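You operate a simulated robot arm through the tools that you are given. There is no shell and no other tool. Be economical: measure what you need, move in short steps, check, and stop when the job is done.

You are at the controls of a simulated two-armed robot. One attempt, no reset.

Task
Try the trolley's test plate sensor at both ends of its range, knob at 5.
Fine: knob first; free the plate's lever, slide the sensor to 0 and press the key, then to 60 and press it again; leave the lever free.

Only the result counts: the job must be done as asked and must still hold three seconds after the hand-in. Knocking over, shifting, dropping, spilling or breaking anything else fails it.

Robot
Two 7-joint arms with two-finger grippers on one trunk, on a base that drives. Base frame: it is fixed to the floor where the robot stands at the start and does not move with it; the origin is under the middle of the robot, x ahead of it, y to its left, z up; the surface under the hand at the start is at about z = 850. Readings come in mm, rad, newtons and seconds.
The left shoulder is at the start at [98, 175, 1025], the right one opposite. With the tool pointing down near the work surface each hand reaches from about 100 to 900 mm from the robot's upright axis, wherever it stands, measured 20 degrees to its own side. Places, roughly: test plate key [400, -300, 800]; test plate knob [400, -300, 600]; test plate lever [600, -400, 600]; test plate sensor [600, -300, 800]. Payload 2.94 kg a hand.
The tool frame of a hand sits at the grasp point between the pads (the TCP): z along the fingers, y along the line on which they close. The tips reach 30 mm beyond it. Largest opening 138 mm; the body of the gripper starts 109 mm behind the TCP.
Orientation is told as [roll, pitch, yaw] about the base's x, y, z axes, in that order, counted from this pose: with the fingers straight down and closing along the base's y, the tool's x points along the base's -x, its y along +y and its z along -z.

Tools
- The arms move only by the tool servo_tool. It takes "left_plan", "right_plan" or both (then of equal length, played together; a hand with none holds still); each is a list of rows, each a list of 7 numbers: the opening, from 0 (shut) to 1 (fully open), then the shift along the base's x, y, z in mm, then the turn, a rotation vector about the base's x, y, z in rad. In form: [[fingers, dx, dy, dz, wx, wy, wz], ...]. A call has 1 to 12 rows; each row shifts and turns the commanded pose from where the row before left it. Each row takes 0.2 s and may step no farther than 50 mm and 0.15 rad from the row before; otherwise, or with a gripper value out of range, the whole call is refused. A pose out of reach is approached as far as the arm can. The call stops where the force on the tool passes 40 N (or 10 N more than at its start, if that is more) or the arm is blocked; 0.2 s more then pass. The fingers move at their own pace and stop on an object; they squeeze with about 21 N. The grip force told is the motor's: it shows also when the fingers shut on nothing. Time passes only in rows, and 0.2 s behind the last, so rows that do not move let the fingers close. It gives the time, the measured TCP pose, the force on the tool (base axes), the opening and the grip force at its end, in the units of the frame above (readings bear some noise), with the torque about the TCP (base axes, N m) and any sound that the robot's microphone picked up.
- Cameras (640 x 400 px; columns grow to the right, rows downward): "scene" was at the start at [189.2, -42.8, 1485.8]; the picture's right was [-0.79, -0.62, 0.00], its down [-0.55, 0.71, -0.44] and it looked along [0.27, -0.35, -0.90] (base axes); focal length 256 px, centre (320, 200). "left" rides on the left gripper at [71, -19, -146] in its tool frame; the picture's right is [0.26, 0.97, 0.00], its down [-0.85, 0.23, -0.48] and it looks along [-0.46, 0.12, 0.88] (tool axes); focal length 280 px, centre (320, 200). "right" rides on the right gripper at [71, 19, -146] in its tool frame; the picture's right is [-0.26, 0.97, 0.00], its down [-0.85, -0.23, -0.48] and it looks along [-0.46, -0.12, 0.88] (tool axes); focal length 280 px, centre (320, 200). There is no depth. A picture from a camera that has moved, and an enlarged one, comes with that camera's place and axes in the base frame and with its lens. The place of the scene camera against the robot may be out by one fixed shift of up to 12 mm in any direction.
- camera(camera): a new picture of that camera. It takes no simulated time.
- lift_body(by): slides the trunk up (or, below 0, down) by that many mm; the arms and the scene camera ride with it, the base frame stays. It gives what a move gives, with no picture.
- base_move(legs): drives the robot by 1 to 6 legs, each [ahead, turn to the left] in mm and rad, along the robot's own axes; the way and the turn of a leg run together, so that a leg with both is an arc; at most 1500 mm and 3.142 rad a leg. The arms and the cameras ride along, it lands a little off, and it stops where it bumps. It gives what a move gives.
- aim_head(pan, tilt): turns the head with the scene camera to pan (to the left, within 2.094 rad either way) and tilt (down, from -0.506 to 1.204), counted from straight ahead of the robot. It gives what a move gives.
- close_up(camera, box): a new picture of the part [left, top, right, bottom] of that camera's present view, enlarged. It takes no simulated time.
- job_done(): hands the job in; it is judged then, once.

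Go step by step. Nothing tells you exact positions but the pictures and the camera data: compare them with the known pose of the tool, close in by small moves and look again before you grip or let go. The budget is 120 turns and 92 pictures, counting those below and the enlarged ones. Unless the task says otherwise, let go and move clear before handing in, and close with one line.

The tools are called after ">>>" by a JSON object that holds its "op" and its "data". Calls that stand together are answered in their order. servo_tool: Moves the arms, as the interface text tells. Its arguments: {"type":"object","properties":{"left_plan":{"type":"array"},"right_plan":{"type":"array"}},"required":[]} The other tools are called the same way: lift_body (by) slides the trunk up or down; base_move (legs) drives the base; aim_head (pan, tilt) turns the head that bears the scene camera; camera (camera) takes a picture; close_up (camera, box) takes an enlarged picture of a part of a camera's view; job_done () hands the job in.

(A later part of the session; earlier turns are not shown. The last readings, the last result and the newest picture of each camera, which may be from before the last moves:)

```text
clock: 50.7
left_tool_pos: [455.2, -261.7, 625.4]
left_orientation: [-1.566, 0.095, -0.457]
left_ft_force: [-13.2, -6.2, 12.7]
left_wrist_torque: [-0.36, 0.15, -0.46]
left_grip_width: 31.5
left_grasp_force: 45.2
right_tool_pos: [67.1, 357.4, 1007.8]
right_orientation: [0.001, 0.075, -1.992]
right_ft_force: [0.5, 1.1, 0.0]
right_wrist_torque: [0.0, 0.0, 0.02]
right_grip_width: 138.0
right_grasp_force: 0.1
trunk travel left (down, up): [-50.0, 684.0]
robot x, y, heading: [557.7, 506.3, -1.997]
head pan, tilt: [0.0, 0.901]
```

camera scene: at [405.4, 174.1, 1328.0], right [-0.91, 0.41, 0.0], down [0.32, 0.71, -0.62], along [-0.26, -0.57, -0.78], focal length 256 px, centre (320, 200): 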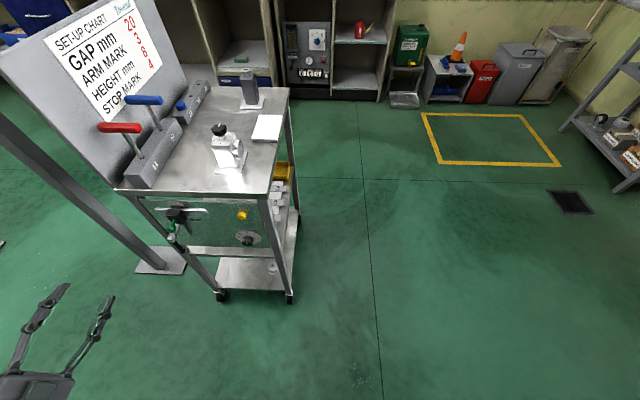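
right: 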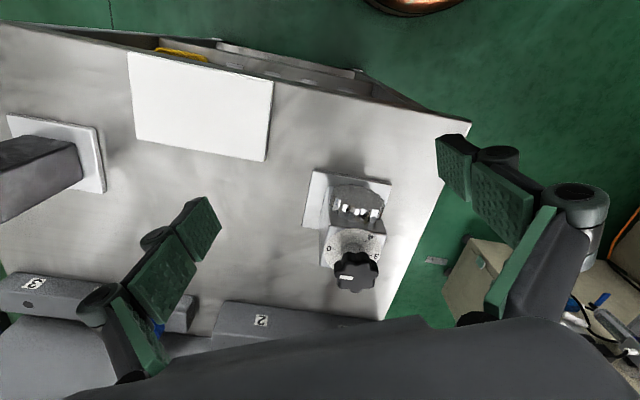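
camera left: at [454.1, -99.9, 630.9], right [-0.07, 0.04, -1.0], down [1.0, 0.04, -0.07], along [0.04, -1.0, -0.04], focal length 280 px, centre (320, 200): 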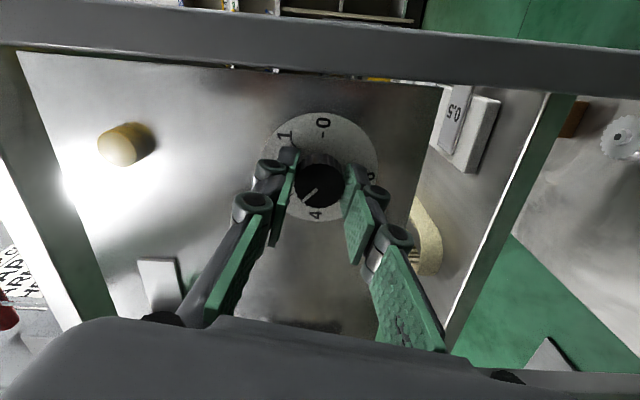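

Still fine; continue.

>>> {"op": "servo_tool", "data": {"left_plan": [[0, 0, 0, 0, 0.061, 0.126, 0], [0, 0, 0, 0, 0.061, 0.126, 0], [0, 0, 0, 0, 0.061, 0.126, 0], [0, 0, 0, 0, 0, 0, 0]]}}

```text
clock: 51.7
left_tool_pos: [455.6, -263.0, 627.1]
left_orientation: [-1.568, 0.513, -0.458]
left_ft_force: [-11.6, -8.6, 16.0]
left_wrist_torque: [-0.38, 0.17, -0.17]
left_grip_width: 31.0
left_grasp_force: 44.2
right_tool_pos: [66.1, 356.7, 1008.5]
right_orientation: [-0.001, 0.075, -1.994]
right_ft_force: [-0.1, -0.2, 0.2]
right_wrist_torque: [-0.03, 0.01, 0.0]
right_grip_width: 138.2
right_grasp_force: 0.0
trunk travel left (down, up): [-50.0, 684.0]
robot x, y, heading: [558.0, 508.2, -1.995]
head pan, tilt: [0.0, 0.901]
```

Off-centre force builds slightly; I'll yield 2 mm and go on turning.

>>> {"op": "servo_tool", "data": {"left_plan": [[0, -1.5, -0.5, 2, 0.061, 0.126, 0], [0, 0, 0, 0, 0.061, 0.126, 0], [0, 0, 0, 0, 0.061, 0.126, 0], [0, 0, 0, 0, 0, 0, 0]]}}

>>> {"op": "camera", "data": {"camera": "left"}}

```text
clock: 52.7
left_tool_pos: [455.5, -261.5, 625.9]
left_orientation: [-1.567, 0.936, -0.454]
left_ft_force: [1.3, 8.0, 5.6]
left_wrist_torque: [0.08, 0.0, 0.0]
left_grip_width: 31.3
left_grasp_force: 44.7
right_tool_pos: [67.4, 356.4, 1009.3]
right_orientation: [-0.002, 0.075, -1.995]
right_ft_force: [-0.6, -0.3, -0.1]
right_wrist_torque: [0.01, 0.0, -0.03]
right_grip_width: 138.0
right_grasp_force: 0.0
trunk travel left (down, up): [-50.0, 684.0]
robot x, y, heading: [556.0, 512.9, -1.992]
head pan, tilt: [0.0, 0.901]
```

```text
62 pictures are left
camera left: at [497.1, -120.8, 694.0], right [-0.84, 0.41, -0.36], down [0.5, 0.29, -0.82], along [-0.23, -0.86, -0.45], focal length 280 px, centre (320, 200)
```

left: 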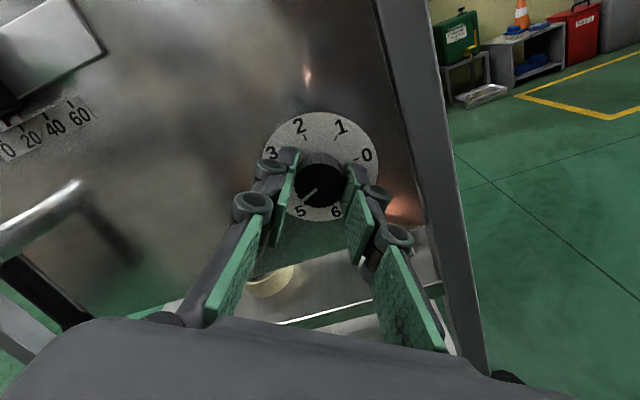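

It turns freely; about 4.4–4.6 now. Zoom to judge the pointer.

>>> {"op": "close_up", "data": {"camera": "left", "box": [250, 95, 390, 235]}}

```text
2.86 times, centred on (320, 165) of left
camera zoom: at [497.1, -120.8, 694.0], right [-0.84, 0.41, -0.36], down [0.5, 0.29, -0.82], along [-0.23, -0.86, -0.45], focal length 801 px, centre (320, 300)
```

zoom: 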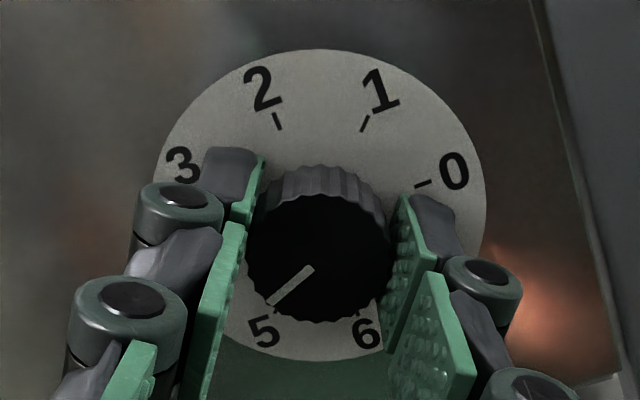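

Pointer is at about 4.45; turn another 0.43 rad and look again.

>>> {"op": "servo_tool", "data": {"left_plan": [[0, 0, 0, -0.5, 0.062, 0.129, 0], [0, 0, 0, -0.5, 0.062, 0.129, 0], [0, 0, 0, 0, 0.062, 0.129, 0], [0, 0, 0, 0, 0, 0, 0]]}}

>>> {"op": "close_up", "data": {"camera": "left", "box": [250, 95, 390, 235]}}

```text
clock: 53.5
left_tool_pos: [455.2, -263.5, 625.9]
left_orientation: [-1.573, 1.285, -0.49]
left_ft_force: [0.5, 25.3, -4.1]
left_wrist_torque: [-0.58, 0.3, -0.32]
left_grip_width: 31.5
left_grasp_force: 45.1
right_tool_pos: [69.2, 358.7, 1009.4]
right_orientation: [0.0, 0.075, -1.995]
right_ft_force: [0.8, 0.0, 0.1]
right_wrist_torque: [-0.02, 0.05, 0.0]
right_grip_width: 138.0
right_grasp_force: 0.0
trunk travel left (down, up): [-50.0, 684.0]
robot x, y, heading: [556.6, 504.6, -2.002]
head pan, tilt: [0.0, 0.901]
stopped in row 4 (left hand): the force on the tool passed its limit at 43 N (the readings are from after the stop); the commanded pose is now the measured one
```

```text
2.86 times, centred on (320, 165) of left
camera zoom: at [524.6, -135.2, 698.0], right [-0.88, 0.47, -0.02], down [0.24, 0.41, -0.88], along [-0.4, -0.78, -0.48], focal length 801 px, centre (320, 300)
```

zoom: 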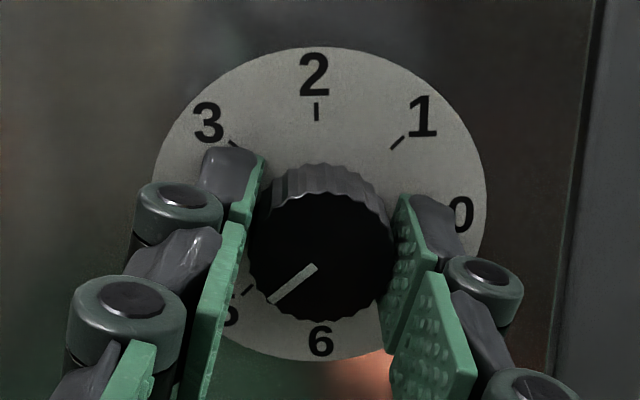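

Now around 4.85. Ease out 2 mm, turn 0.14 more, then release and inspect.

>>> {"op": "servo_tool", "data": {"left_plan": [[0, 0.9, 1.8, 0, 0, 0, 0.015], [0, 0, 0, 0, 0.03, 0.063, 0.01], [0, 0, 0, 0, 0.031, 0.063, 0], [0, 0, 0, 0, 0, 0, 0]]}}

>>> {"op": "close_up", "data": {"camera": "left", "box": [250, 95, 390, 235]}}

```text
clock: 54.4
left_tool_pos: [455.4, -264.8, 627.0]
left_orientation: [-1.566, 1.377, -0.484]
left_ft_force: [-9.8, 11.2, -7.2]
left_wrist_torque: [0.13, -0.03, -0.44]
left_grip_width: 31.7
left_grasp_force: 45.0
right_tool_pos: [66.2, 358.0, 1009.4]
right_orientation: [0.0, 0.076, -1.998]
right_ft_force: [-0.3, 0.4, -0.2]
right_wrist_torque: [-0.02, 0.01, -0.03]
right_grip_width: 137.6
right_grasp_force: 0.0
trunk travel left (down, up): [-50.0, 684.0]
robot x, y, heading: [556.2, 511.9, -2.005]
head pan, tilt: [0.0, 0.901]
stopped in row 4 (left hand): the force on the tool passed its limit at 41 N (the readings are from after the stop); the commanded pose is now the measured one
```

```text
2.86 times, centred on (320, 165) of left
camera zoom: at [530.1, -139.1, 698.2], right [-0.88, 0.47, 0.07], down [0.17, 0.45, -0.88], along [-0.44, -0.76, -0.48], focal length 801 px, centre (320, 300)
```

zoom: 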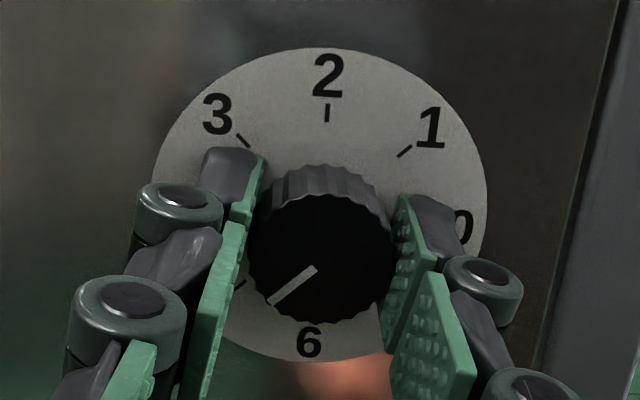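

By rotation it should be at about 5. Release, back off and look.

>>> {"op": "servo_tool", "data": {"left_plan": [[0.3, 0, 0, 0, 0, 0, 0], [0.5, 0, 0, 0, 0, 0, 0], [0.5, 0, 0, 0, 0, 0, 0], [0.5, 9, 18, 0, 0, 0, 0], [0.5, 17, 35, 0, 0, 0, 0], [0.5, 17, 35, 0, 0, 0, 0], [0.5, 0, 0, 0, 0, 0, 0]]}}

>>> {"op": "camera", "data": {"camera": "left"}}

```text
clock: 55.8
left_tool_pos: [444.1, -215.0, 740.8]
left_orientation: [-2.452, 1.286, -1.396]
left_ft_force: [0.9, -1.0, -0.4]
left_wrist_torque: [-0.02, -0.01, -0.02]
left_grip_width: 69.2
left_grasp_force: 0.1
right_tool_pos: [69.3, 362.2, 1013.3]
right_orientation: [-0.001, 0.069, -1.997]
right_ft_force: [0.3, -0.2, 1.4]
right_wrist_torque: [-0.03, 0.06, 0.0]
right_grip_width: 137.9
right_grasp_force: 0.1
trunk travel left (down, up): [-50.0, 684.0]
robot x, y, heading: [560.8, 507.9, -1.995]
head pan, tilt: [0.0, 0.901]
stopped in row 6 (left hand): the arm was blocked; the commanded pose is now the measured one
```

```text
58 pictures are left
camera left: at [532.3, -82.4, 779.9], right [-0.85, 0.52, 0.08], down [0.08, 0.27, -0.96], along [-0.52, -0.81, -0.27], focal length 280 px, centre (320, 200)
```

left: 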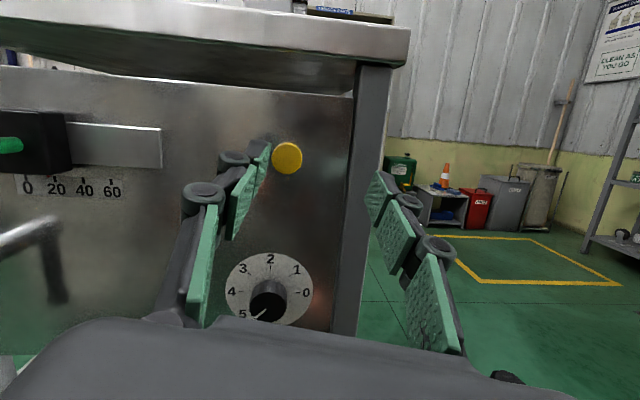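

The arm jerked upward at its wrist limit but hit nothing. Check the knob.

>>> {"op": "close_up", "data": {"camera": "left", "box": [215, 240, 325, 340]}}

```text
4.00 times, centred on (270, 290) of left
camera zoom: at [532.3, -82.4, 779.9], right [-0.85, 0.52, 0.08], down [0.08, 0.27, -0.96], along [-0.52, -0.81, -0.27], focal length 1122 px, centre (520, -160)
```

zoom: 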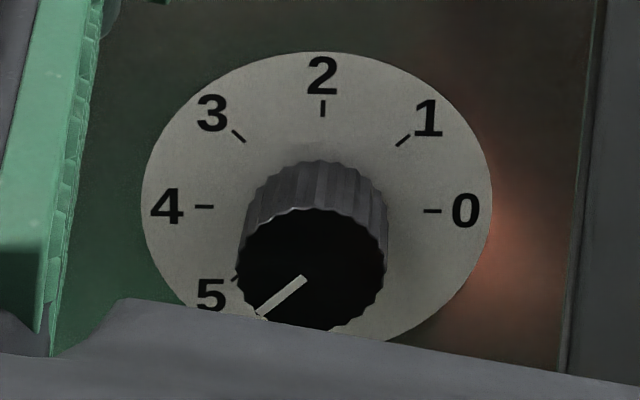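

Knob reads about 5 (4.95). Now unwind the wrist while retreating, toward natural roll for the lever.

>>> {"op": "servo_tool", "data": {"left_plan": [[0.5, 8, 17, -5, 0, 0, 0], [0.5, 8, 17, -5, -0.061, -0.126, 0], [0.5, 8, 17, -5, -0.061, -0.126, 0], [0.5, 8, 10, -5, -0.061, -0.126, 0], [0.5, 8, 0, -5, -0.061, -0.126, 0], [0.5, 8, 0, -5, -0.061, -0.126, 0], [0.5, 8, 0, -5, -0.061, -0.126, 0], [0.5, 8, 0, -5, -0.061, -0.126, 0], [0.5, 8, 0, -5, -0.061, -0.126, 0], [0.5, 0, 0, 0, 0, 0, 0]]}}

```text
clock: 56.6
left_tool_pos: [436.0, -170.6, 815.2]
left_orientation: [-2.47, 1.092, -1.415]
left_ft_force: [0.8, 0.3, 0.6]
left_wrist_torque: [0.0, -0.08, -0.05]
left_grip_width: 69.0
left_grasp_force: 0.0
right_tool_pos: [70.5, 364.1, 1017.5]
right_orientation: [-0.003, 0.061, -1.997]
right_ft_force: [2.7, -0.3, 0.2]
right_wrist_torque: [-0.03, 0.21, 0.02]
right_grip_width: 137.8
right_grasp_force: 0.0
trunk travel left (down, up): [-50.0, 684.0]
robot x, y, heading: [558.0, 509.2, -1.999]
head pan, tilt: [0.0, 0.901]
stopped in row 4 (left hand): the arm was blocked; the commanded pose is now the measured one
```

The arm seems folded against its limits; try a pure wrist unwind with no translation.

>>> {"op": "servo_tool", "data": {"left_plan": [[0.5, 0, 0, 0, -0.071, -0.11, 0.051], [0.5, 0, 0, 0, -0.071, -0.11, 0.051], [0.5, 0, 0, 0, -0.071, -0.11, 0.051], [0.5, 0, 0, 0, -0.071, -0.11, 0.051], [0.5, 0, 0, 0, -0.071, -0.11, 0.051], [0.5, 0, 0, 0, -0.071, -0.11, 0.051], [0.5, 0, 0, 0, -0.071, -0.11, 0.051], [0.5, 0, 0, 0, -0.071, -0.11, 0.051]]}}

>>> {"op": "camera", "data": {"camera": "scene"}}

```text
clock: 57.9
left_tool_pos: [433.0, -167.8, 824.4]
left_orientation: [-2.035, 0.593, -0.763]
left_ft_force: [0.3, 0.1, 0.2]
left_wrist_torque: [-0.04, -0.08, -0.14]
left_grip_width: 69.0
left_grasp_force: 0.1
right_tool_pos: [70.8, 363.5, 1017.9]
right_orientation: [-0.003, 0.062, -1.996]
right_ft_force: [2.3, -0.7, 0.2]
right_wrist_torque: [0.06, 0.18, 0.0]
right_grip_width: 137.7
right_grasp_force: 0.0
trunk travel left (down, up): [-50.0, 684.0]
robot x, y, heading: [558.4, 509.6, -2.001]
head pan, tilt: [0.0, 0.901]
stopped in row 6 (left hand): the arm was blocked; the commanded pose is now the measured one
```

```text
56 pictures are left
camera scene: at [407.7, 185.3, 1335.6], right [-0.91, 0.42, 0.0], down [0.32, 0.71, -0.63], along [-0.26, -0.57, -0.78], focal length 256 px, centre (320, 200)
```

scene: 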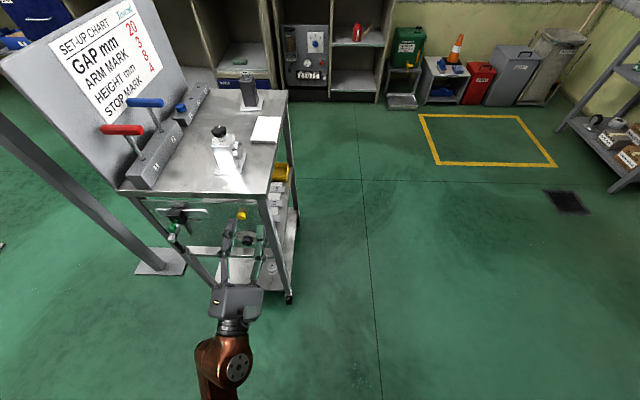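

Rolled most of the way, but the elbow presses the torso. Shift the hand sideways to the robot's left, parallel to the plate.

>>> {"op": "servo_tool", "data": {"left_plan": [[0.5, 22, -8, 0, 0.03, -0.015, 0], [0.5, 22, -8, 0, 0.03, -0.015, 0], [0.5, 22, -8, 0, 0.03, -0.015, 0], [0.5, 22, -8, 0, 0.03, -0.015, 0], [0.5, 0, 0, 0, 0, 0, 0]]}}

```text
clock: 59.1
left_tool_pos: [517.9, -206.3, 808.6]
left_orientation: [-1.852, 0.621, -0.659]
left_ft_force: [-0.2, -0.7, -0.3]
left_wrist_torque: [-0.08, 0.05, -0.01]
left_grip_width: 69.3
left_grasp_force: 0.1
right_tool_pos: [65.3, 353.8, 1006.8]
right_orientation: [0.0, 0.081, -1.995]
right_ft_force: [-0.3, -2.6, -0.2]
right_wrist_torque: [0.19, -0.07, 0.01]
right_grip_width: 138.3
right_grasp_force: 0.1
trunk travel left (down, up): [-50.0, 684.0]
robot x, y, heading: [557.7, 509.0, -2.0]
head pan, tilt: [0.0, 0.901]
```

Freed. Continue unrolling toward natural, moving slightly outward and down.

>>> {"op": "servo_tool", "data": {"left_plan": [[0.5, 6, 8, -4, -0.05, -0.12, 0.02], [0.5, 6, 8, -4, -0.05, -0.12, 0.02], [0.5, 6, 8, -4, -0.05, -0.12, 0.02], [0.5, 6, 8, -4, -0.05, -0.12, 0.02], [0.5, 6, 0, -4, -0.05, -0.126, 0.01], [0.5, 6, 0, -4, -0.05, -0.126, 0], [0.5, 6, 0, -4, -0.05, -0.126, 0], [0.5, 6, 0, -4, -0.05, -0.126, 0], [0.5, 6, 0, -4, -0.05, -0.126, 0], [0.5, 6, 0, -4, -0.05, -0.126, 0], [0.5, 0, 0, 0, 0, 0, 0]]}}

```text
clock: 61.5
left_tool_pos: [578.9, -172.9, 771.9]
left_orientation: [-1.602, -0.694, -0.574]
left_ft_force: [-0.4, -0.5, 0.1]
left_wrist_torque: [0.02, 0.01, 0.0]
left_grip_width: 68.8
left_grasp_force: 0.1
right_tool_pos: [65.1, 356.1, 1009.3]
right_orientation: [-0.002, 0.074, -1.997]
right_ft_force: [0.5, -0.2, 0.1]
right_wrist_torque: [0.0, -0.02, -0.01]
right_grip_width: 137.9
right_grasp_force: 0.0
trunk travel left (down, up): [-50.0, 684.0]
robot x, y, heading: [560.0, 510.0, -2.002]
head pan, tilt: [0.0, 0.901]
```

Go to the lever standoff with natural roll.

>>> {"op": "servo_tool", "data": {"left_plan": [[0.5, 18.7, -16.7, -27, -0.058, -0.12, 0.022], [0.5, 18.7, -16.7, -27, -0.058, -0.12, 0.022], [0.5, 18.7, -16.7, -27, -0.058, -0.12, 0.022], [0.5, 18.7, -16.7, -27, -0.058, -0.12, 0.022], [0.5, 18.7, -16.7, -27, -0.058, -0.12, 0.022], [0.5, 18.7, -16.7, -27, -0.058, -0.12, 0.022], [0.5, 0, 0, 0, 0, 0, 0]]}}

>>> {"op": "camera", "data": {"camera": "left"}}

```text
clock: 63.1
left_tool_pos: [693.0, -273.5, 608.1]
left_orientation: [-1.154, -1.482, -0.866]
left_ft_force: [-0.1, 0.3, -0.1]
left_wrist_torque: [0.0, -0.02, 0.02]
left_grip_width: 68.9
left_grasp_force: 0.1
right_tool_pos: [67.0, 358.3, 1009.5]
right_orientation: [0.0, 0.076, -1.997]
right_ft_force: [-0.1, 0.4, 0.9]
right_wrist_torque: [0.02, -0.01, 0.03]
right_grip_width: 138.2
right_grasp_force: 0.2
trunk travel left (down, up): [-50.0, 684.0]
robot x, y, heading: [557.5, 511.0, -2.003]
head pan, tilt: [0.0, 0.901]
```

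```text
55 pictures are left
camera left: at [736.1, -130.1, 543.3], right [0.85, -0.4, -0.34], down [0.46, 0.27, 0.84], along [-0.24, -0.88, 0.42], focal length 280 px, centre (320, 200)
```

left: 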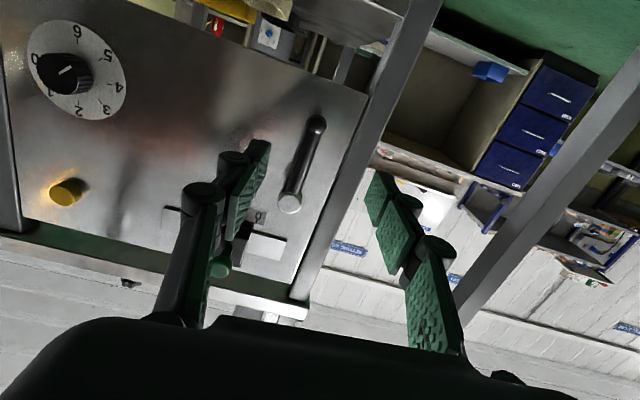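

The lever handle hangs from its pivot at ≈(647,-361,670) down to z≈590, centred between the fingers. Advance and grip it.

>>> {"op": "servo_tool", "data": {"left_plan": [[0.5, -12, -23, 1, 0, 0, 0], [0.5, -12, -23, 1, 0, 0, 0], [0.5, -10, -19, 1, 0, 0, 0], [0.5, -6, -10, 1, 0, 0, 0], [0.5, 0, 0, 0, 0, 0, 0]]}}

>>> {"op": "camera", "data": {"camera": "left"}}

```text
clock: 64.3
left_tool_pos: [649.2, -348.2, 612.5]
left_orientation: [-1.157, -1.479, -0.862]
left_ft_force: [-0.4, -0.3, 0.5]
left_wrist_torque: [-0.02, -0.04, 0.03]
left_grip_width: 68.9
left_grasp_force: 0.1
right_tool_pos: [67.9, 356.5, 1008.1]
right_orientation: [-0.002, 0.074, -1.997]
right_ft_force: [-0.5, 0.1, 0.0]
right_wrist_torque: [-0.02, -0.03, 0.01]
right_grip_width: 138.2
right_grasp_force: 0.0
trunk travel left (down, up): [-50.0, 684.0]
robot x, y, heading: [553.7, 511.8, -2.002]
head pan, tilt: [0.0, 0.901]
```

```text
54 pictures are left
camera left: at [693.5, -205.3, 547.9], right [0.85, -0.4, -0.34], down [0.46, 0.27, 0.84], along [-0.24, -0.88, 0.41], focal length 280 px, centre (320, 200)
```

left: 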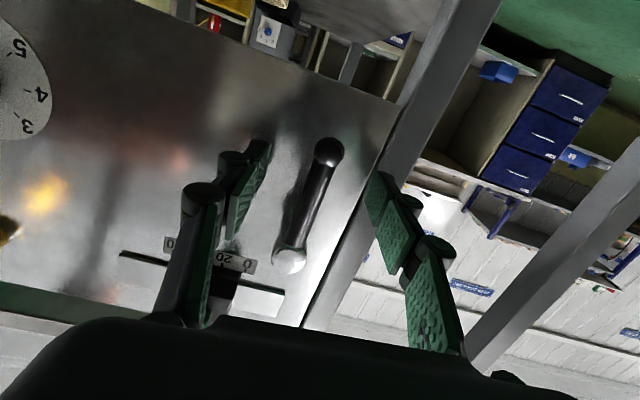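

Close on the handle.

>>> {"op": "servo_tool", "data": {"left_plan": [[0.3, 0, 0, 0, 0, 0, 0], [0.0, 0, 0, 0, 0, 0, 0], [0.0, 0, 0, 0, 0, 0, 0], [0.0, 0, 0, 0, 0, 0, 0], [0.0, 0, 0, 0, 0, 0, 0]]}}

```text
clock: 65.5
left_tool_pos: [647.7, -348.3, 612.1]
left_orientation: [-1.151, -1.482, -0.868]
left_ft_force: [-18.8, 3.0, -1.4]
left_wrist_torque: [-0.37, -0.77, -0.12]
left_grip_width: 15.1
left_grasp_force: 40.8
right_tool_pos: [65.9, 357.0, 1007.7]
right_orientation: [0.001, 0.075, -1.998]
right_ft_force: [-0.1, -0.4, 0.3]
right_wrist_torque: [-0.01, -0.01, 0.0]
right_grip_width: 138.1
right_grasp_force: 0.1
trunk travel left (down, up): [-50.0, 684.0]
robot x, y, heading: [557.1, 507.2, -2.004]
head pan, tilt: [0.0, 0.901]
```

Gripped. Swing the handle toward the viewer's right (counter-clockwise) by 0.42 rad along its arc as a trial.

>>> {"op": "servo_tool", "data": {"left_plan": [[0, -3, 1.4, 0, 0, 0, 0], [0, -7.3, 3.5, 0.6, 0.061, 0.126, 0], [0, -7.1, 3.4, 1.7, 0.061, 0.126, 0], [0, -6.8, 3.3, 2.8, 0.061, 0.126, 0], [0, 0, 0, 0, 0, 0, 0]]}}

>>> {"op": "camera", "data": {"camera": "left"}}

```text
clock: 66.7
left_tool_pos: [627.1, -335.1, 620.2]
left_orientation: [-1.502, -1.064, -0.525]
left_ft_force: [-16.1, -15.2, 3.7]
left_wrist_torque: [0.05, -0.51, -0.16]
left_grip_width: 13.6
left_grasp_force: 40.2
right_tool_pos: [65.7, 358.0, 1008.5]
right_orientation: [0.0, 0.076, -1.996]
right_ft_force: [0.3, 0.2, 0.5]
right_wrist_torque: [-0.03, -0.04, -0.01]
right_grip_width: 137.7
right_grasp_force: 0.0
trunk travel left (down, up): [-50.0, 684.0]
robot x, y, heading: [558.4, 511.5, -1.998]
head pan, tilt: [0.0, 0.901]
```

```text
53 pictures are left
camera left: at [647.6, -183.1, 570.3], right [0.65, -0.3, -0.7], down [0.75, 0.13, 0.65], along [-0.1, -0.94, 0.31], focal length 280 px, centre (320, 200)
```

left: 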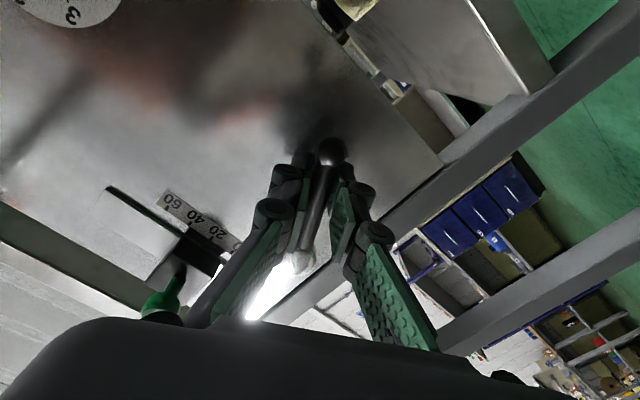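

The lever follows easily. Continue along the arc.

>>> {"op": "servo_tool", "data": {"left_plan": [[0, -7, 2.3, 3.9, 0.061, 0.128, 0], [0, -6, 2.9, 4.9, 0.061, 0.128, 0], [0, -5.3, 2.6, 5.8, 0.061, 0.128, 0], [0, -4.5, 2.2, 6.6, 0.061, 0.128, 0], [0, 0, 0, 0, 0, 0, 0]]}}

>>> {"op": "camera", "data": {"camera": "left"}}

```text
clock: 67.9
left_tool_pos: [606.6, -327.2, 640.0]
left_orientation: [-1.55, -0.498, -0.487]
left_ft_force: [19.5, -3.3, 4.5]
left_wrist_torque: [-0.02, 0.2, 0.39]
left_grip_width: 13.3
left_grasp_force: 39.8
right_tool_pos: [67.4, 356.8, 1009.6]
right_orientation: [-0.001, 0.073, -1.995]
right_ft_force: [0.4, -0.4, -0.6]
right_wrist_torque: [0.01, -0.01, 0.0]
right_grip_width: 137.8
right_grasp_force: 0.0
trunk travel left (down, up): [-50.0, 684.0]
robot x, y, heading: [559.1, 505.7, -1.997]
head pan, tilt: [0.0, 0.901]
```

```text
52 pictures are left
camera left: at [611.3, -165.7, 624.9], right [0.21, -0.09, -0.97], down [0.98, 0.03, 0.21], along [0.01, -1.0, 0.09], focal length 280 px, centre (320, 200)
```

left: 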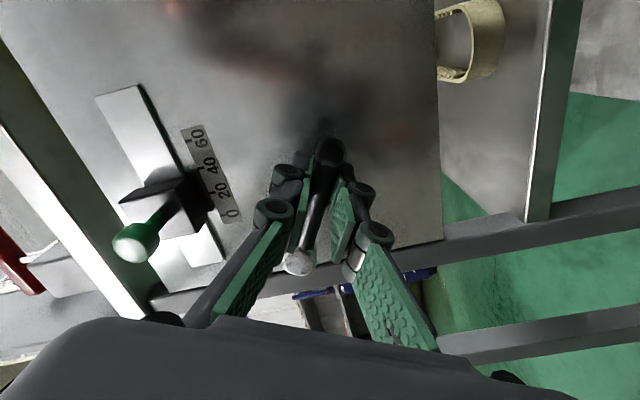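

About 57° turned. Continue to 90°, yielding slightly to the radial force.

>>> {"op": "servo_tool", "data": {"left_plan": [[0, -1.7, 0.8, 7.2, 0.061, 0.128, 0], [0, -2, 1, 7.8, 0.061, 0.128, 0], [0, -1.6, 0.8, 8.1, 0.061, 0.128, 0], [0, -0.6, 0.3, 8.3, 0.061, 0.128, 0], [0, 0, 0, 0, 0, 0, 0]]}}

>>> {"op": "camera", "data": {"camera": "left"}}

```text
clock: 69.1
left_tool_pos: [600.1, -324.9, 666.1]
left_orientation: [-1.565, 0.069, -0.482]
left_ft_force: [26.5, 7.7, -14.9]
left_wrist_torque: [-0.42, -0.98, 0.43]
left_grip_width: 14.1
left_grasp_force: 40.2
right_tool_pos: [67.7, 356.8, 1009.9]
right_orientation: [-0.003, 0.075, -1.997]
right_ft_force: [-0.4, 0.0, -0.5]
right_wrist_torque: [0.04, 0.01, -0.02]
right_grip_width: 138.0
right_grasp_force: 0.1
trunk travel left (down, up): [-50.0, 684.0]
robot x, y, heading: [560.2, 509.7, -1.998]
head pan, tilt: [0.0, 0.901]
```

```text
51 pictures are left
camera left: at [607.5, -164.4, 690.0], right [-0.29, 0.16, -0.94], down [0.96, 0.04, -0.29], along [-0.01, -0.99, -0.16], focal length 280 px, centre (320, 200)
```

left: 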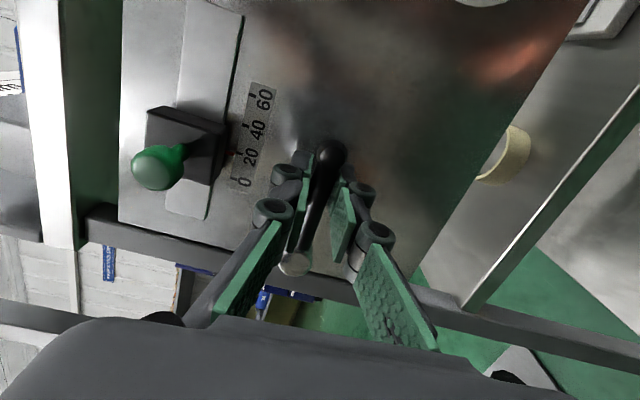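

The handle now points sideways to the right (≈90°), meeting a stop. Release and retreat.

>>> {"op": "servo_tool", "data": {"left_plan": [[0.1, 0, 0, 0, 0, 0, 0], [0.3, 0, 0, 0, 0, 0, 0], [0.3, 0, 0, 0, 0, 0, 0], [0.3, 9, 18, 0, 0, 0, 0], [0.3, 13, 27, 0, 0, 0, 0], [0.3, 13, 27, 0, 0, 0, 0], [0.3, 13, 27, 0, 0, 0, 0], [0.3, 0, 0, 0, 0, 0, 0]]}}

>>> {"op": "camera", "data": {"camera": "left"}}

```text
clock: 70.9
left_tool_pos: [646.6, -224.6, 670.9]
left_orientation: [-1.574, 0.068, -0.485]
left_ft_force: [0.6, 0.7, 0.2]
left_wrist_torque: [0.01, 0.02, 0.01]
left_grip_width: 41.3
left_grasp_force: 0.0
right_tool_pos: [67.9, 357.2, 1007.6]
right_orientation: [-0.002, 0.075, -1.996]
right_ft_force: [-0.3, 0.1, 0.7]
right_wrist_torque: [-0.03, -0.03, 0.0]
right_grip_width: 138.0
right_grasp_force: 0.0
trunk travel left (down, up): [-50.0, 684.0]
robot x, y, heading: [557.6, 507.9, -1.998]
head pan, tilt: [0.0, 0.901]
```

```text
50 pictures are left
camera left: at [654.6, -64.2, 693.6], right [-0.29, 0.15, -0.95], down [0.96, 0.03, -0.29], along [-0.01, -0.99, -0.15], focal length 280 px, centre (320, 200)
```

left: 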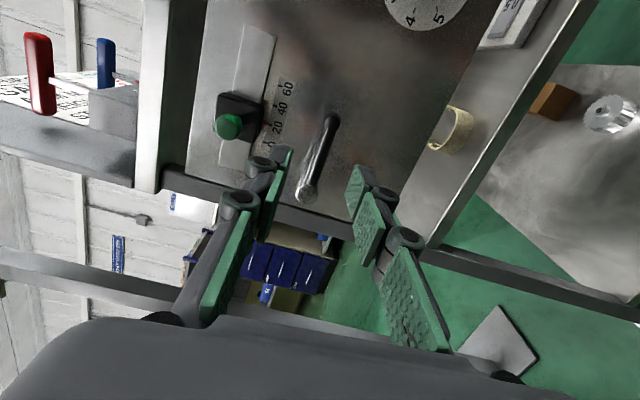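

Zoom on the sensor and its scale.

>>> {"op": "close_up", "data": {"camera": "left", "box": [180, 20, 360, 210]}}

```text
2.11 times, centred on (270, 115) of left
camera zoom: at [654.6, -64.2, 693.6], right [-0.29, 0.15, -0.95], down [0.96, 0.03, -0.29], along [-0.01, -0.99, -0.15], focal length 590 px, centre (425, 379)
```

zoom: 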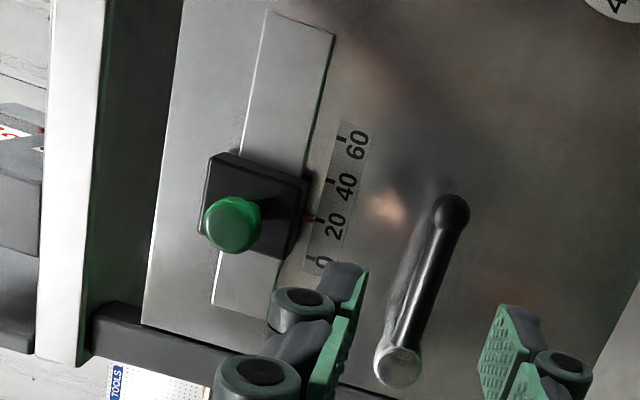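

The sensor's red mark is at about 20. Rise to a standoff in front of the green ball, rolling toward natural.

>>> {"op": "servo_tool", "data": {"left_plan": [[0.45, 3, 3, 8, -0.056, -0.116, 0.004], [0.45, 3, 3, 8, -0.056, -0.116, 0.004], [0.45, 1, 0, 8, -0.056, -0.116, 0.004], [0.45, 1, 0, 8, -0.056, -0.116, 0.004], [0.45, 1, 0, 8, -0.056, -0.116, 0.004], [0.45, 1, -2, 8, -0.056, -0.116, 0.004], [0.45, 1, -2, 8, -0.056, -0.116, 0.004], [0.45, 0, -4, 9, -0.056, -0.116, 0.004], [0.45, 0, -4, 9, -0.056, -0.116, 0.003], [0.45, 0, -4, 9, -0.056, -0.116, 0], [0.45, 0, 0, 0, 0, 0, 0]]}}

>>> {"op": "camera", "data": {"camera": "left"}}

```text
clock: 73.3
left_tool_pos: [658.1, -233.6, 754.0]
left_orientation: [-1.539, -1.222, -0.466]
left_ft_force: [-0.9, 1.2, 0.9]
left_wrist_torque: [0.01, 0.0, -0.01]
left_grip_width: 62.2
left_grasp_force: 0.1
right_tool_pos: [67.5, 358.0, 1008.4]
right_orientation: [-0.002, 0.074, -1.997]
right_ft_force: [0.1, 0.8, -0.6]
right_wrist_torque: [0.01, 0.02, 0.0]
right_grip_width: 137.7
right_grasp_force: 0.1
trunk travel left (down, up): [-50.0, 684.0]
robot x, y, heading: [560.3, 511.6, -1.999]
head pan, tilt: [0.0, 0.901]
```

```text
48 pictures are left
camera left: at [682.7, -85.0, 694.4], right [0.74, -0.34, -0.57], down [0.66, 0.21, 0.72], along [-0.13, -0.92, 0.38], focal length 280 px, centre (320, 200)
```

left: 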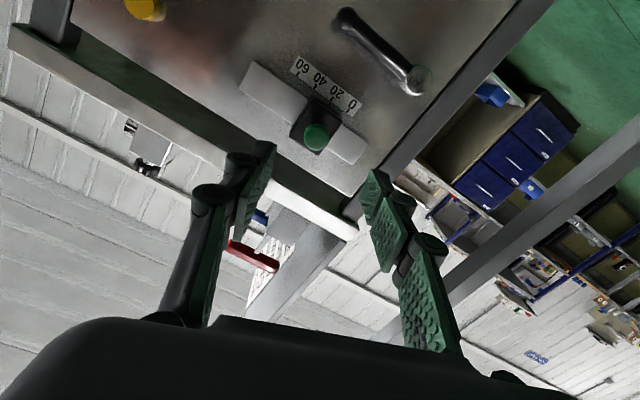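

Advance along the normal so the ball lies between the pads.

>>> {"op": "servo_tool", "data": {"left_plan": [[0.45, -13, -26, 0, 0, 0, 0], [0.45, -13, -26, 0, 0, 0, 0], [0.45, -9, -17, -1, 0, 0, 0], [0.45, -4, -8, 0, 0, 0, 0], [0.45, 0, 0, 0, 0, 0, 0]]}}

>>> {"op": "camera", "data": {"camera": "left"}}

```text
clock: 74.5
left_tool_pos: [618.8, -314.2, 751.2]
left_orientation: [-1.54, -1.221, -0.467]
left_ft_force: [-0.2, 1.3, 0.6]
left_wrist_torque: [0.02, -0.01, 0.02]
left_grip_width: 62.2
left_grasp_force: 0.0
right_tool_pos: [67.7, 359.1, 1008.6]
right_orientation: [-0.002, 0.077, -1.996]
right_ft_force: [-0.1, -0.3, -0.1]
right_wrist_torque: [0.0, 0.0, -0.01]
right_grip_width: 138.1
right_grasp_force: 0.1
trunk travel left (down, up): [-50.0, 684.0]
robot x, y, heading: [561.6, 510.2, -2.002]
head pan, tilt: [0.0, 0.901]
```

```text
47 pictures are left
camera left: at [643.7, -164.6, 692.9], right [0.74, -0.34, -0.58], down [0.66, 0.21, 0.72], along [-0.13, -0.92, 0.38], focal length 280 px, centre (320, 200)
```

left: 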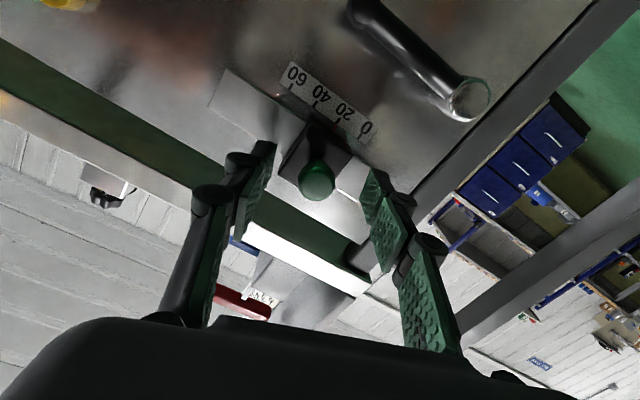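

Close on the green handle.

>>> {"op": "servo_tool", "data": {"left_plan": [[0.3, 0, 0, 0, 0, 0, 0], [0.0, 0, 0, 0, 0, 0, 0], [0.0, 0, 0, 0, 0, 0, 0], [0.0, 0, 0, 0, 0, 0, 0]]}}

>>> {"op": "close_up", "data": {"camera": "left", "box": [200, 40, 420, 240]}}

```text
clock: 75.5
left_tool_pos: [618.8, -314.9, 752.8]
left_orientation: [-1.542, -1.223, -0.464]
left_ft_force: [-0.2, -1.4, 2.0]
left_wrist_torque: [-0.03, 0.04, -0.27]
left_grip_width: 20.2
left_grasp_force: 37.0
right_tool_pos: [68.4, 356.8, 1008.0]
right_orientation: [-0.003, 0.074, -1.997]
right_ft_force: [0.0, -0.1, 0.5]
right_wrist_torque: [0.04, -0.01, -0.03]
right_grip_width: 138.2
right_grasp_force: 0.0
trunk travel left (down, up): [-50.0, 684.0]
robot x, y, heading: [558.1, 506.5, -2.002]
head pan, tilt: [0.0, 0.901]
```

```text
2.00 times, centred on (310, 140) of left
camera zoom: at [643.6, -164.4, 693.2], right [0.74, -0.34, -0.58], down [0.66, 0.21, 0.72], along [-0.13, -0.92, 0.38], focal length 561 px, centre (340, 320)
```

zoom: 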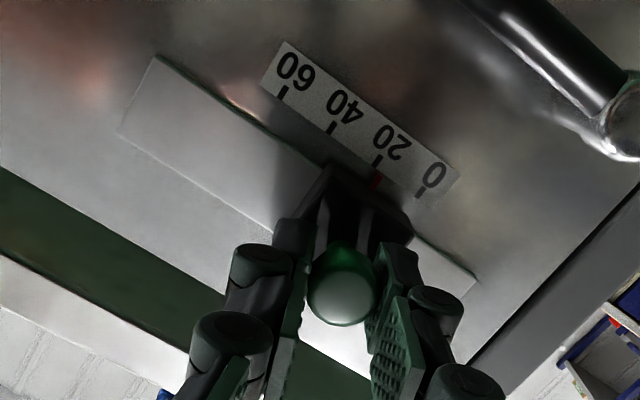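

Gripped. Slide toward 0 by ~15 mm first and see if it's free.

>>> {"op": "servo_tool", "data": {"left_plan": [[0, 4.5, -2.2, 0, 0, 0, 0], [0, 4.5, -2.2, 0, 0, 0, 0], [0, 4.5, -2.2, 0, 0, 0, 0], [0, 0, 0, 0, 0, 0, 0]]}}

>>> {"op": "close_up", "data": {"camera": "left", "box": [200, 40, 420, 240]}}

```text
clock: 76.5
left_tool_pos: [631.1, -319.7, 752.2]
left_orientation: [-1.538, -1.222, -0.469]
left_ft_force: [-8.5, -16.2, 5.1]
left_wrist_torque: [-0.09, 0.11, -0.37]
left_grip_width: 20.3
left_grasp_force: 44.6
right_tool_pos: [66.6, 355.6, 1008.7]
right_orientation: [0.0, 0.076, -1.997]
right_ft_force: [0.0, 0.3, 0.3]
right_wrist_torque: [0.01, -0.01, -0.01]
right_grip_width: 138.0
right_grasp_force: 0.0
trunk travel left (down, up): [-50.0, 684.0]
robot x, y, heading: [557.6, 508.8, -2.006]
head pan, tilt: [0.0, 0.901]
```

```text
2.00 times, centred on (310, 140) of left
camera zoom: at [656.0, -170.4, 693.4], right [0.74, -0.34, -0.58], down [0.66, 0.21, 0.72], along [-0.13, -0.92, 0.38], focal length 561 px, centre (340, 320)
```

zoom: 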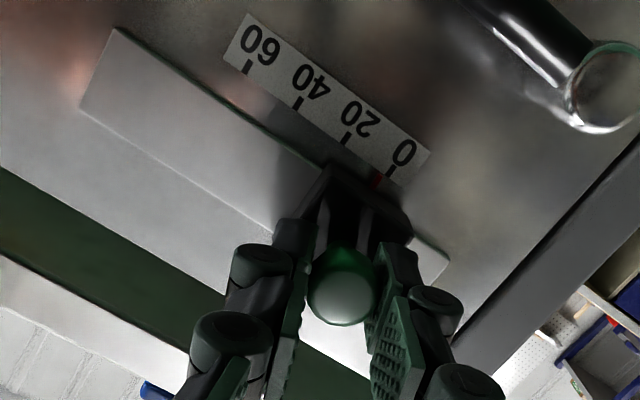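

Slides freely. Push on gently 3 mm toward 0, following the plate angle.

>>> {"op": "servo_tool", "data": {"left_plan": [[0, 0.9, -1.4, 0, 0, 0, 0], [0, 0.9, -1.2, 0, 0, 0, 0], [0, 0.9, -1.0, 0, 0, 0, 0], [0, 0, 0, 0, 0, 0, 0]]}}

>>> {"op": "close_up", "data": {"camera": "left", "box": [300, 60, 410, 160]}}

```text
clock: 77.5
left_tool_pos: [634.1, -320.7, 752.2]
left_orientation: [-1.539, -1.222, -0.469]
left_ft_force: [-2.5, 6.7, 1.8]
left_wrist_torque: [-0.19, 0.12, -0.34]
left_grip_width: 20.2
left_grasp_force: 45.2
right_tool_pos: [67.0, 358.2, 1008.5]
right_orientation: [0.001, 0.074, -1.998]
right_ft_force: [0.0, 0.0, 0.1]
right_wrist_torque: [0.0, 0.03, 0.02]
right_grip_width: 138.1
right_grasp_force: 0.1
trunk travel left (down, up): [-50.0, 684.0]
robot x, y, heading: [561.4, 508.6, -1.999]
head pan, tilt: [0.0, 0.901]
```

```text
4.00 times, centred on (355, 110) of left
camera zoom: at [659.1, -172.0, 693.4], right [0.74, -0.34, -0.58], down [0.66, 0.21, 0.72], along [-0.13, -0.92, 0.38], focal length 1122 px, centre (180, 560)
```

zoom: 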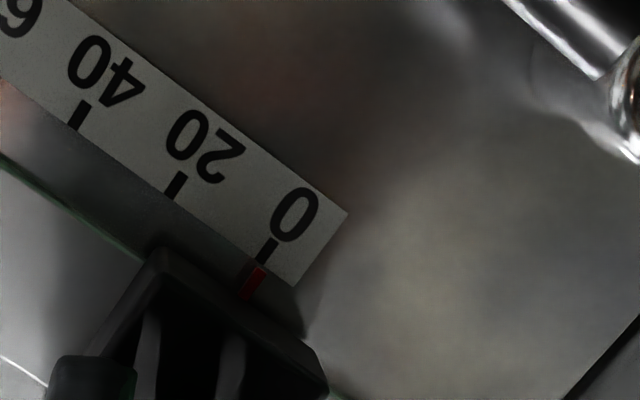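

The red mark aligns with 0. Release, retreat and verify from farther off.

>>> {"op": "servo_tool", "data": {"left_plan": [[0.15, 0, 0, 0, 0, 0, 0], [0.4, 0, 0, 0, 0, 0, 0], [0.4, 0, 0, 0, 0, 0, 0], [0.4, 9, 18, 0, 0, 0, 0], [0.4, 13, 27, 0, 0, 0, 0], [0.4, 13, 27, 0, 0, 0, 0], [0.4, 0, 0, 0, 0, 0, 0]]}}

>>> {"op": "close_up", "data": {"camera": "left", "box": [230, 30, 400, 180]}}

```text
clock: 79.1
left_tool_pos: [669.7, -250.4, 751.2]
left_orientation: [-1.542, -1.221, -0.464]
left_ft_force: [0.6, 0.4, 0.3]
left_wrist_torque: [0.01, -0.01, -0.03]
left_grip_width: 55.3
left_grasp_force: 0.0
right_tool_pos: [67.3, 357.7, 1009.3]
right_orientation: [-0.001, 0.074, -1.996]
right_ft_force: [-0.1, 0.1, 0.0]
right_wrist_torque: [-0.01, 0.02, -0.04]
right_grip_width: 138.0
right_grasp_force: 0.1
trunk travel left (down, up): [-50.0, 684.0]
robot x, y, heading: [557.9, 509.7, -1.997]
head pan, tilt: [0.0, 0.901]
```

```text
2.67 times, centred on (315, 105) of left
camera zoom: at [694.8, -100.8, 691.9], right [0.74, -0.34, -0.58], down [0.66, 0.21, 0.72], along [-0.13, -0.92, 0.38], focal length 748 px, centre (333, 453)
```

zoom: 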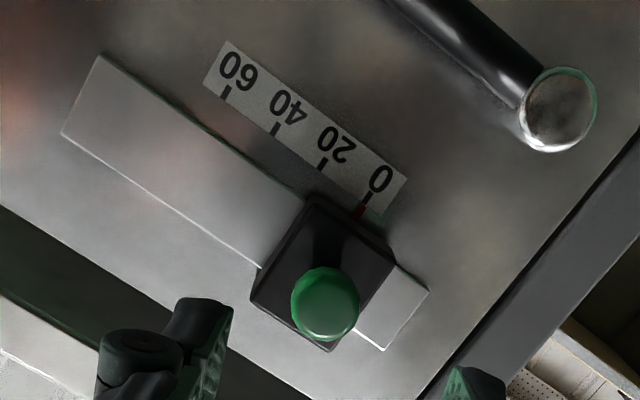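

Sensor is at 0. Now move with closed fingers to a standoff in front of the yellow key.

>>> {"op": "servo_tool", "data": {"left_plan": [[0, -20, 14, 0, 0.027, 0.056, 0], [0, -24, 12, 0, 0.027, 0.056, 0], [0, -24, 6, 0, 0.028, 0.056, 0], [0, -24, 5, 0, 0.028, 0.057, 0], [0, -25, 5, 0, 0, 0, 0], [0, -25, 5, 0, 0, 0, 0], [0, -25, 5, 0, 0, 0, 0], [0, -24, 5, 0, 0, 0, 0], [0, 0, 0, 0, 0, 0, 0]]}}

>>> {"op": "camera", "data": {"camera": "left"}}

```text
clock: 81.1
left_tool_pos: [526.0, -203.7, 750.1]
left_orientation: [-1.546, -0.973, -0.464]
left_ft_force: [0.0, -0.8, 0.3]
left_wrist_torque: [0.02, -0.03, 0.02]
left_grip_width: 0.1
left_grasp_force: 21.4
left hand out of reach, approached as far as the arm can: row 6, 7, 8
right_tool_pos: [67.9, 356.4, 1007.9]
right_orientation: [0.0, 0.075, -1.996]
right_ft_force: [-0.7, -0.6, 0.3]
right_wrist_torque: [0.02, 0.0, -0.02]
right_grip_width: 138.1
right_grasp_force: 0.1
trunk travel left (down, up): [-50.0, 684.0]
robot x, y, heading: [555.7, 509.8, -2.003]
head pan, tilt: [0.0, 0.901]
```

```text
42 pictures are left
camera left: at [540.4, -48.2, 703.7], right [0.59, -0.27, -0.76], down [0.81, 0.14, 0.58], along [-0.05, -0.95, 0.3], focal length 280 px, centre (320, 200)
```

left: 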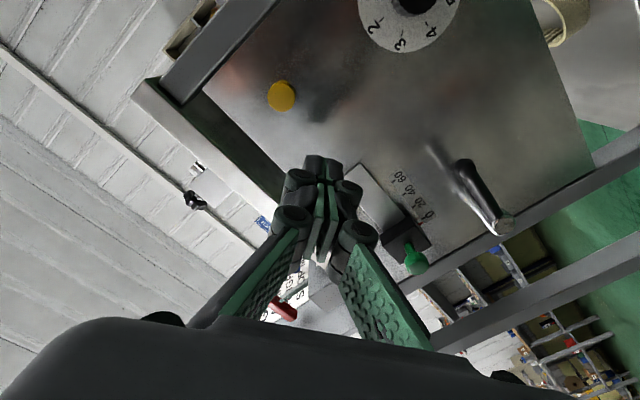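

Reached the inward limit for this roll; roll further negative (to about −75°) and continue.

>>> {"op": "servo_tool", "data": {"left_plan": [[0, 4, 4, 0, 0.061, 0.126, 0], [0, 0, 0, 0, 0.061, 0.126, 0], [0, 0, 0, 0, 0.061, 0.126, 0], [0, 0, 0, 0, 0.061, 0.126, 0], [0, 0, 0, 0, 0.061, 0.126, 0], [0, -13, 2, 0, 0, 0, 0], [0, -13, 2, 0, 0, 0, 0], [0, -13, 2, 0, 0, 0, 0], [0, -12, 2, 0, 0, 0, 0], [0, 0, 0, 0, 0, 0, 0]]}}

>>> {"op": "camera", "data": {"camera": "left"}}

```text
clock: 83.3
left_tool_pos: [477.2, -194.8, 760.2]
left_orientation: [-1.584, -0.307, -0.449]
left_ft_force: [0.4, 0.5, 0.2]
left_wrist_torque: [0.02, -0.05, -0.01]
left_grip_width: 0.1
left_grasp_force: 20.7
left hand out of reach, approached as far as the arm can: row 1
right_tool_pos: [67.6, 357.2, 1008.8]
right_orientation: [0.001, 0.075, -1.997]
right_ft_force: [-0.4, 0.2, 0.1]
right_wrist_torque: [0.01, 0.02, 0.0]
right_grip_width: 138.0
right_grasp_force: 0.1
trunk travel left (down, up): [-50.0, 684.0]
robot x, y, heading: [560.3, 508.4, -1.999]
head pan, tilt: [0.0, 0.901]
```

```text
41 pictures are left
camera left: at [475.8, -32.9, 755.5], right [0.03, -0.03, -1.0], down [1.0, 0.04, 0.03], along [0.04, -1.0, 0.03], focal length 280 px, centre (320, 200)
```

left: 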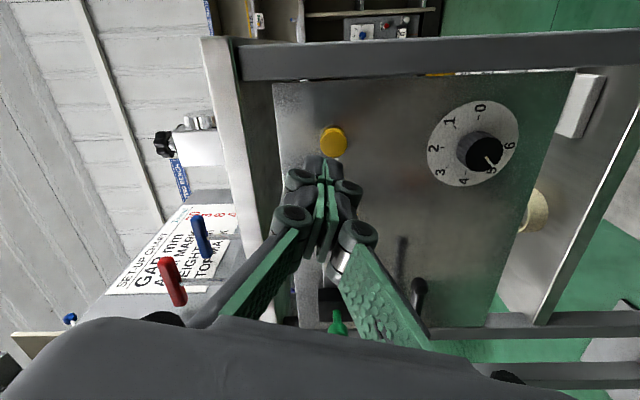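

Good view of both key and knob. Lower 10 mm and advance to near the key face.

>>> {"op": "close_up", "data": {"camera": "left", "box": [420, 90, 530, 200]}}

>>> {"op": "servo_tool", "data": {"left_plan": [[0, 0, 0, -5, 0, 0, 0], [0, 0, 0, -4.7, 0, 0, 0], [0, -10, -20, 0, 0, 0, 0], [0, -10, -20, 0, 0, 0, 0], [0, 0, 0, 0, 0, 0, 0]]}}

>>> {"op": "close_up", "data": {"camera": "left", "box": [250, 80, 400, 210]}}

```text
3.64 times, centred on (475, 145) of left
camera zoom: at [475.8, -32.9, 755.5], right [0.03, -0.03, -1.0], down [1.0, 0.04, 0.03], along [0.04, -1.0, 0.03], focal length 1020 px, centre (-244, 400)
```

zoom: 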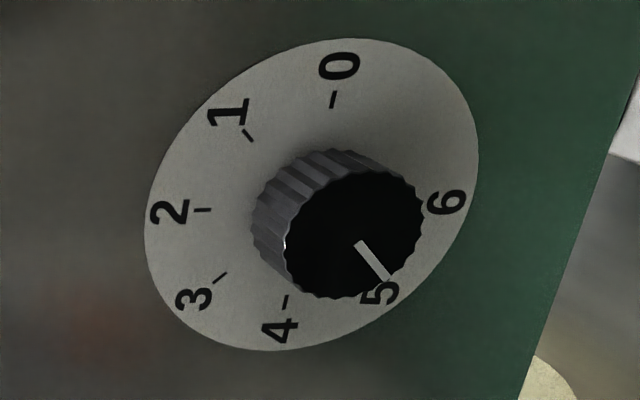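

```text
clock: 84.5
left_tool_pos: [456.1, -229.1, 735.5]
left_orientation: [-1.551, -0.271, -0.457]
left_ft_force: [-0.3, 0.5, -0.8]
left_wrist_torque: [-0.01, 0.01, -0.03]
left_grip_width: 0.3
left_grasp_force: 21.5
right_tool_pos: [67.2, 357.7, 1008.9]
right_orientation: [-0.001, 0.075, -1.997]
right_ft_force: [-0.1, 0.1, 0.4]
right_wrist_torque: [0.01, 0.02, 0.0]
right_grip_width: 137.9
right_grasp_force: 0.2
trunk travel left (down, up): [-50.0, 684.0]
robot x, y, heading: [557.9, 506.9, -2.001]
head pan, tilt: [0.0, 0.901]
```

```text
3.08 times, centred on (325, 145) of left
camera zoom: at [455.4, -67.4, 738.1], right [0.01, 0.02, -1.0], down [1.0, 0.04, 0.02], along [0.04, -1.0, -0.01], focal length 863 px, centre (305, 369)
```

zoom: 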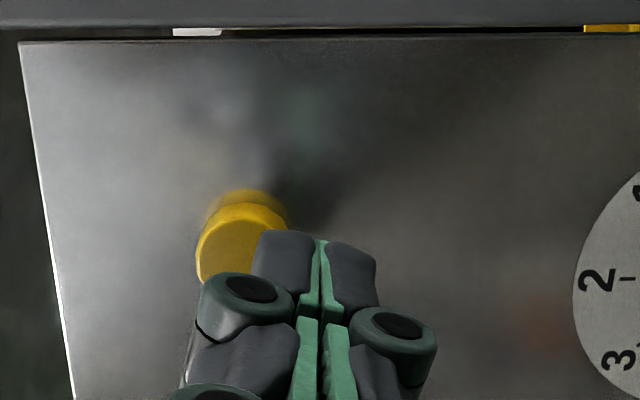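

The knob reads 5 well. Raise 15 mm to line up with the key, then check.

>>> {"op": "servo_tool", "data": {"left_plan": [[0, 0, 0, 7, 0, 0, 0], [0, 0, 0, 8, 0, 0, 0], [0, 0, 0, 0, 0, 0, 0]]}}

>>> {"op": "close_up", "data": {"camera": "left", "box": [250, 80, 400, 210]}}

```text
clock: 85.3
left_tool_pos: [457.6, -230.6, 751.8]
left_orientation: [-1.549, -0.273, -0.458]
left_ft_force: [0.3, 0.1, -0.5]
left_wrist_torque: [0.01, 0.02, -0.02]
left_grip_width: 0.0
left_grasp_force: 21.1
right_tool_pos: [66.5, 357.9, 1009.0]
right_orientation: [0.0, 0.075, -1.997]
right_ft_force: [0.8, -0.4, 0.1]
right_wrist_torque: [0.01, 0.02, 0.02]
right_grip_width: 138.1
right_grasp_force: 0.1
trunk travel left (down, up): [-50.0, 684.0]
robot x, y, heading: [556.0, 509.8, -2.004]
head pan, tilt: [0.0, 0.901]
```

```text
3.08 times, centred on (325, 145) of left
camera zoom: at [456.1, -68.0, 753.7], right [0.01, 0.01, -1.0], down [1.0, 0.04, 0.02], along [0.04, -1.0, -0.01], focal length 863 px, centre (305, 369)
```

zoom: 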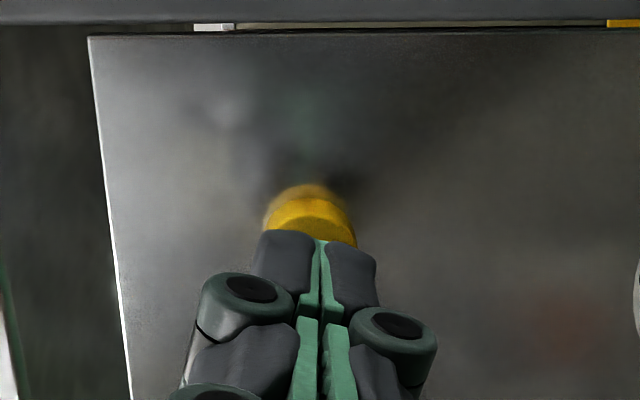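

Aligned. Press by advancing in 4 mm steps.

>>> {"op": "servo_tool", "data": {"left_plan": [[0, -1.7, -3.6, 0, 0, 0, 0], [0, -1.7, -3.6, 0, 0, 0, 0], [0, -1.7, -3.6, 0, 0, 0, 0], [0, -1.7, -3.6, 0, 0, 0, 0], [0, -1.7, -3.6, 0, 0, 0, 0]]}}

```text
clock: 86.5
left_tool_pos: [447.4, -249.1, 751.4]
left_orientation: [-1.551, -0.272, -0.457]
left_ft_force: [0.8, -0.2, 0.2]
left_wrist_torque: [0.02, 0.0, 0.01]
left_grip_width: 0.0
left_grasp_force: 20.6
right_tool_pos: [66.9, 357.3, 1008.1]
right_orientation: [0.0, 0.075, -1.996]
right_ft_force: [-0.4, -0.4, -0.4]
right_wrist_torque: [0.01, 0.01, 0.04]
right_grip_width: 138.1
right_grasp_force: 0.1
trunk travel left (down, up): [-50.0, 684.0]
robot x, y, heading: [558.5, 508.1, -2.002]
head pan, tilt: [0.0, 0.901]
```

No contact yet; continue in 2 mm steps.

>>> {"op": "servo_tool", "data": {"left_plan": [[0, -0.9, -1.8, 0, 0, 0, 0], [0, -0.9, -1.8, 0, 0, 0, 0], [0, -0.9, -1.8, 0, 0, 0, 0]]}}

```text
clock: 87.3
left_tool_pos: [444.7, -254.4, 752.6]
left_orientation: [-1.55, -0.273, -0.457]
left_ft_force: [1.1, 0.7, 0.2]
left_wrist_torque: [0.02, 0.02, 0.0]
left_grip_width: 5.8
left_grasp_force: 28.6
right_tool_pos: [66.2, 357.9, 1008.9]
right_orientation: [-0.001, 0.075, -1.997]
right_ft_force: [0.6, -0.5, -0.3]
right_wrist_torque: [0.0, 0.06, -0.02]
right_grip_width: 137.7
right_grasp_force: 0.1
trunk travel left (down, up): [-50.0, 684.0]
robot x, y, heading: [560.5, 508.6, -2.001]
head pan, tilt: [0.0, 0.901]
```

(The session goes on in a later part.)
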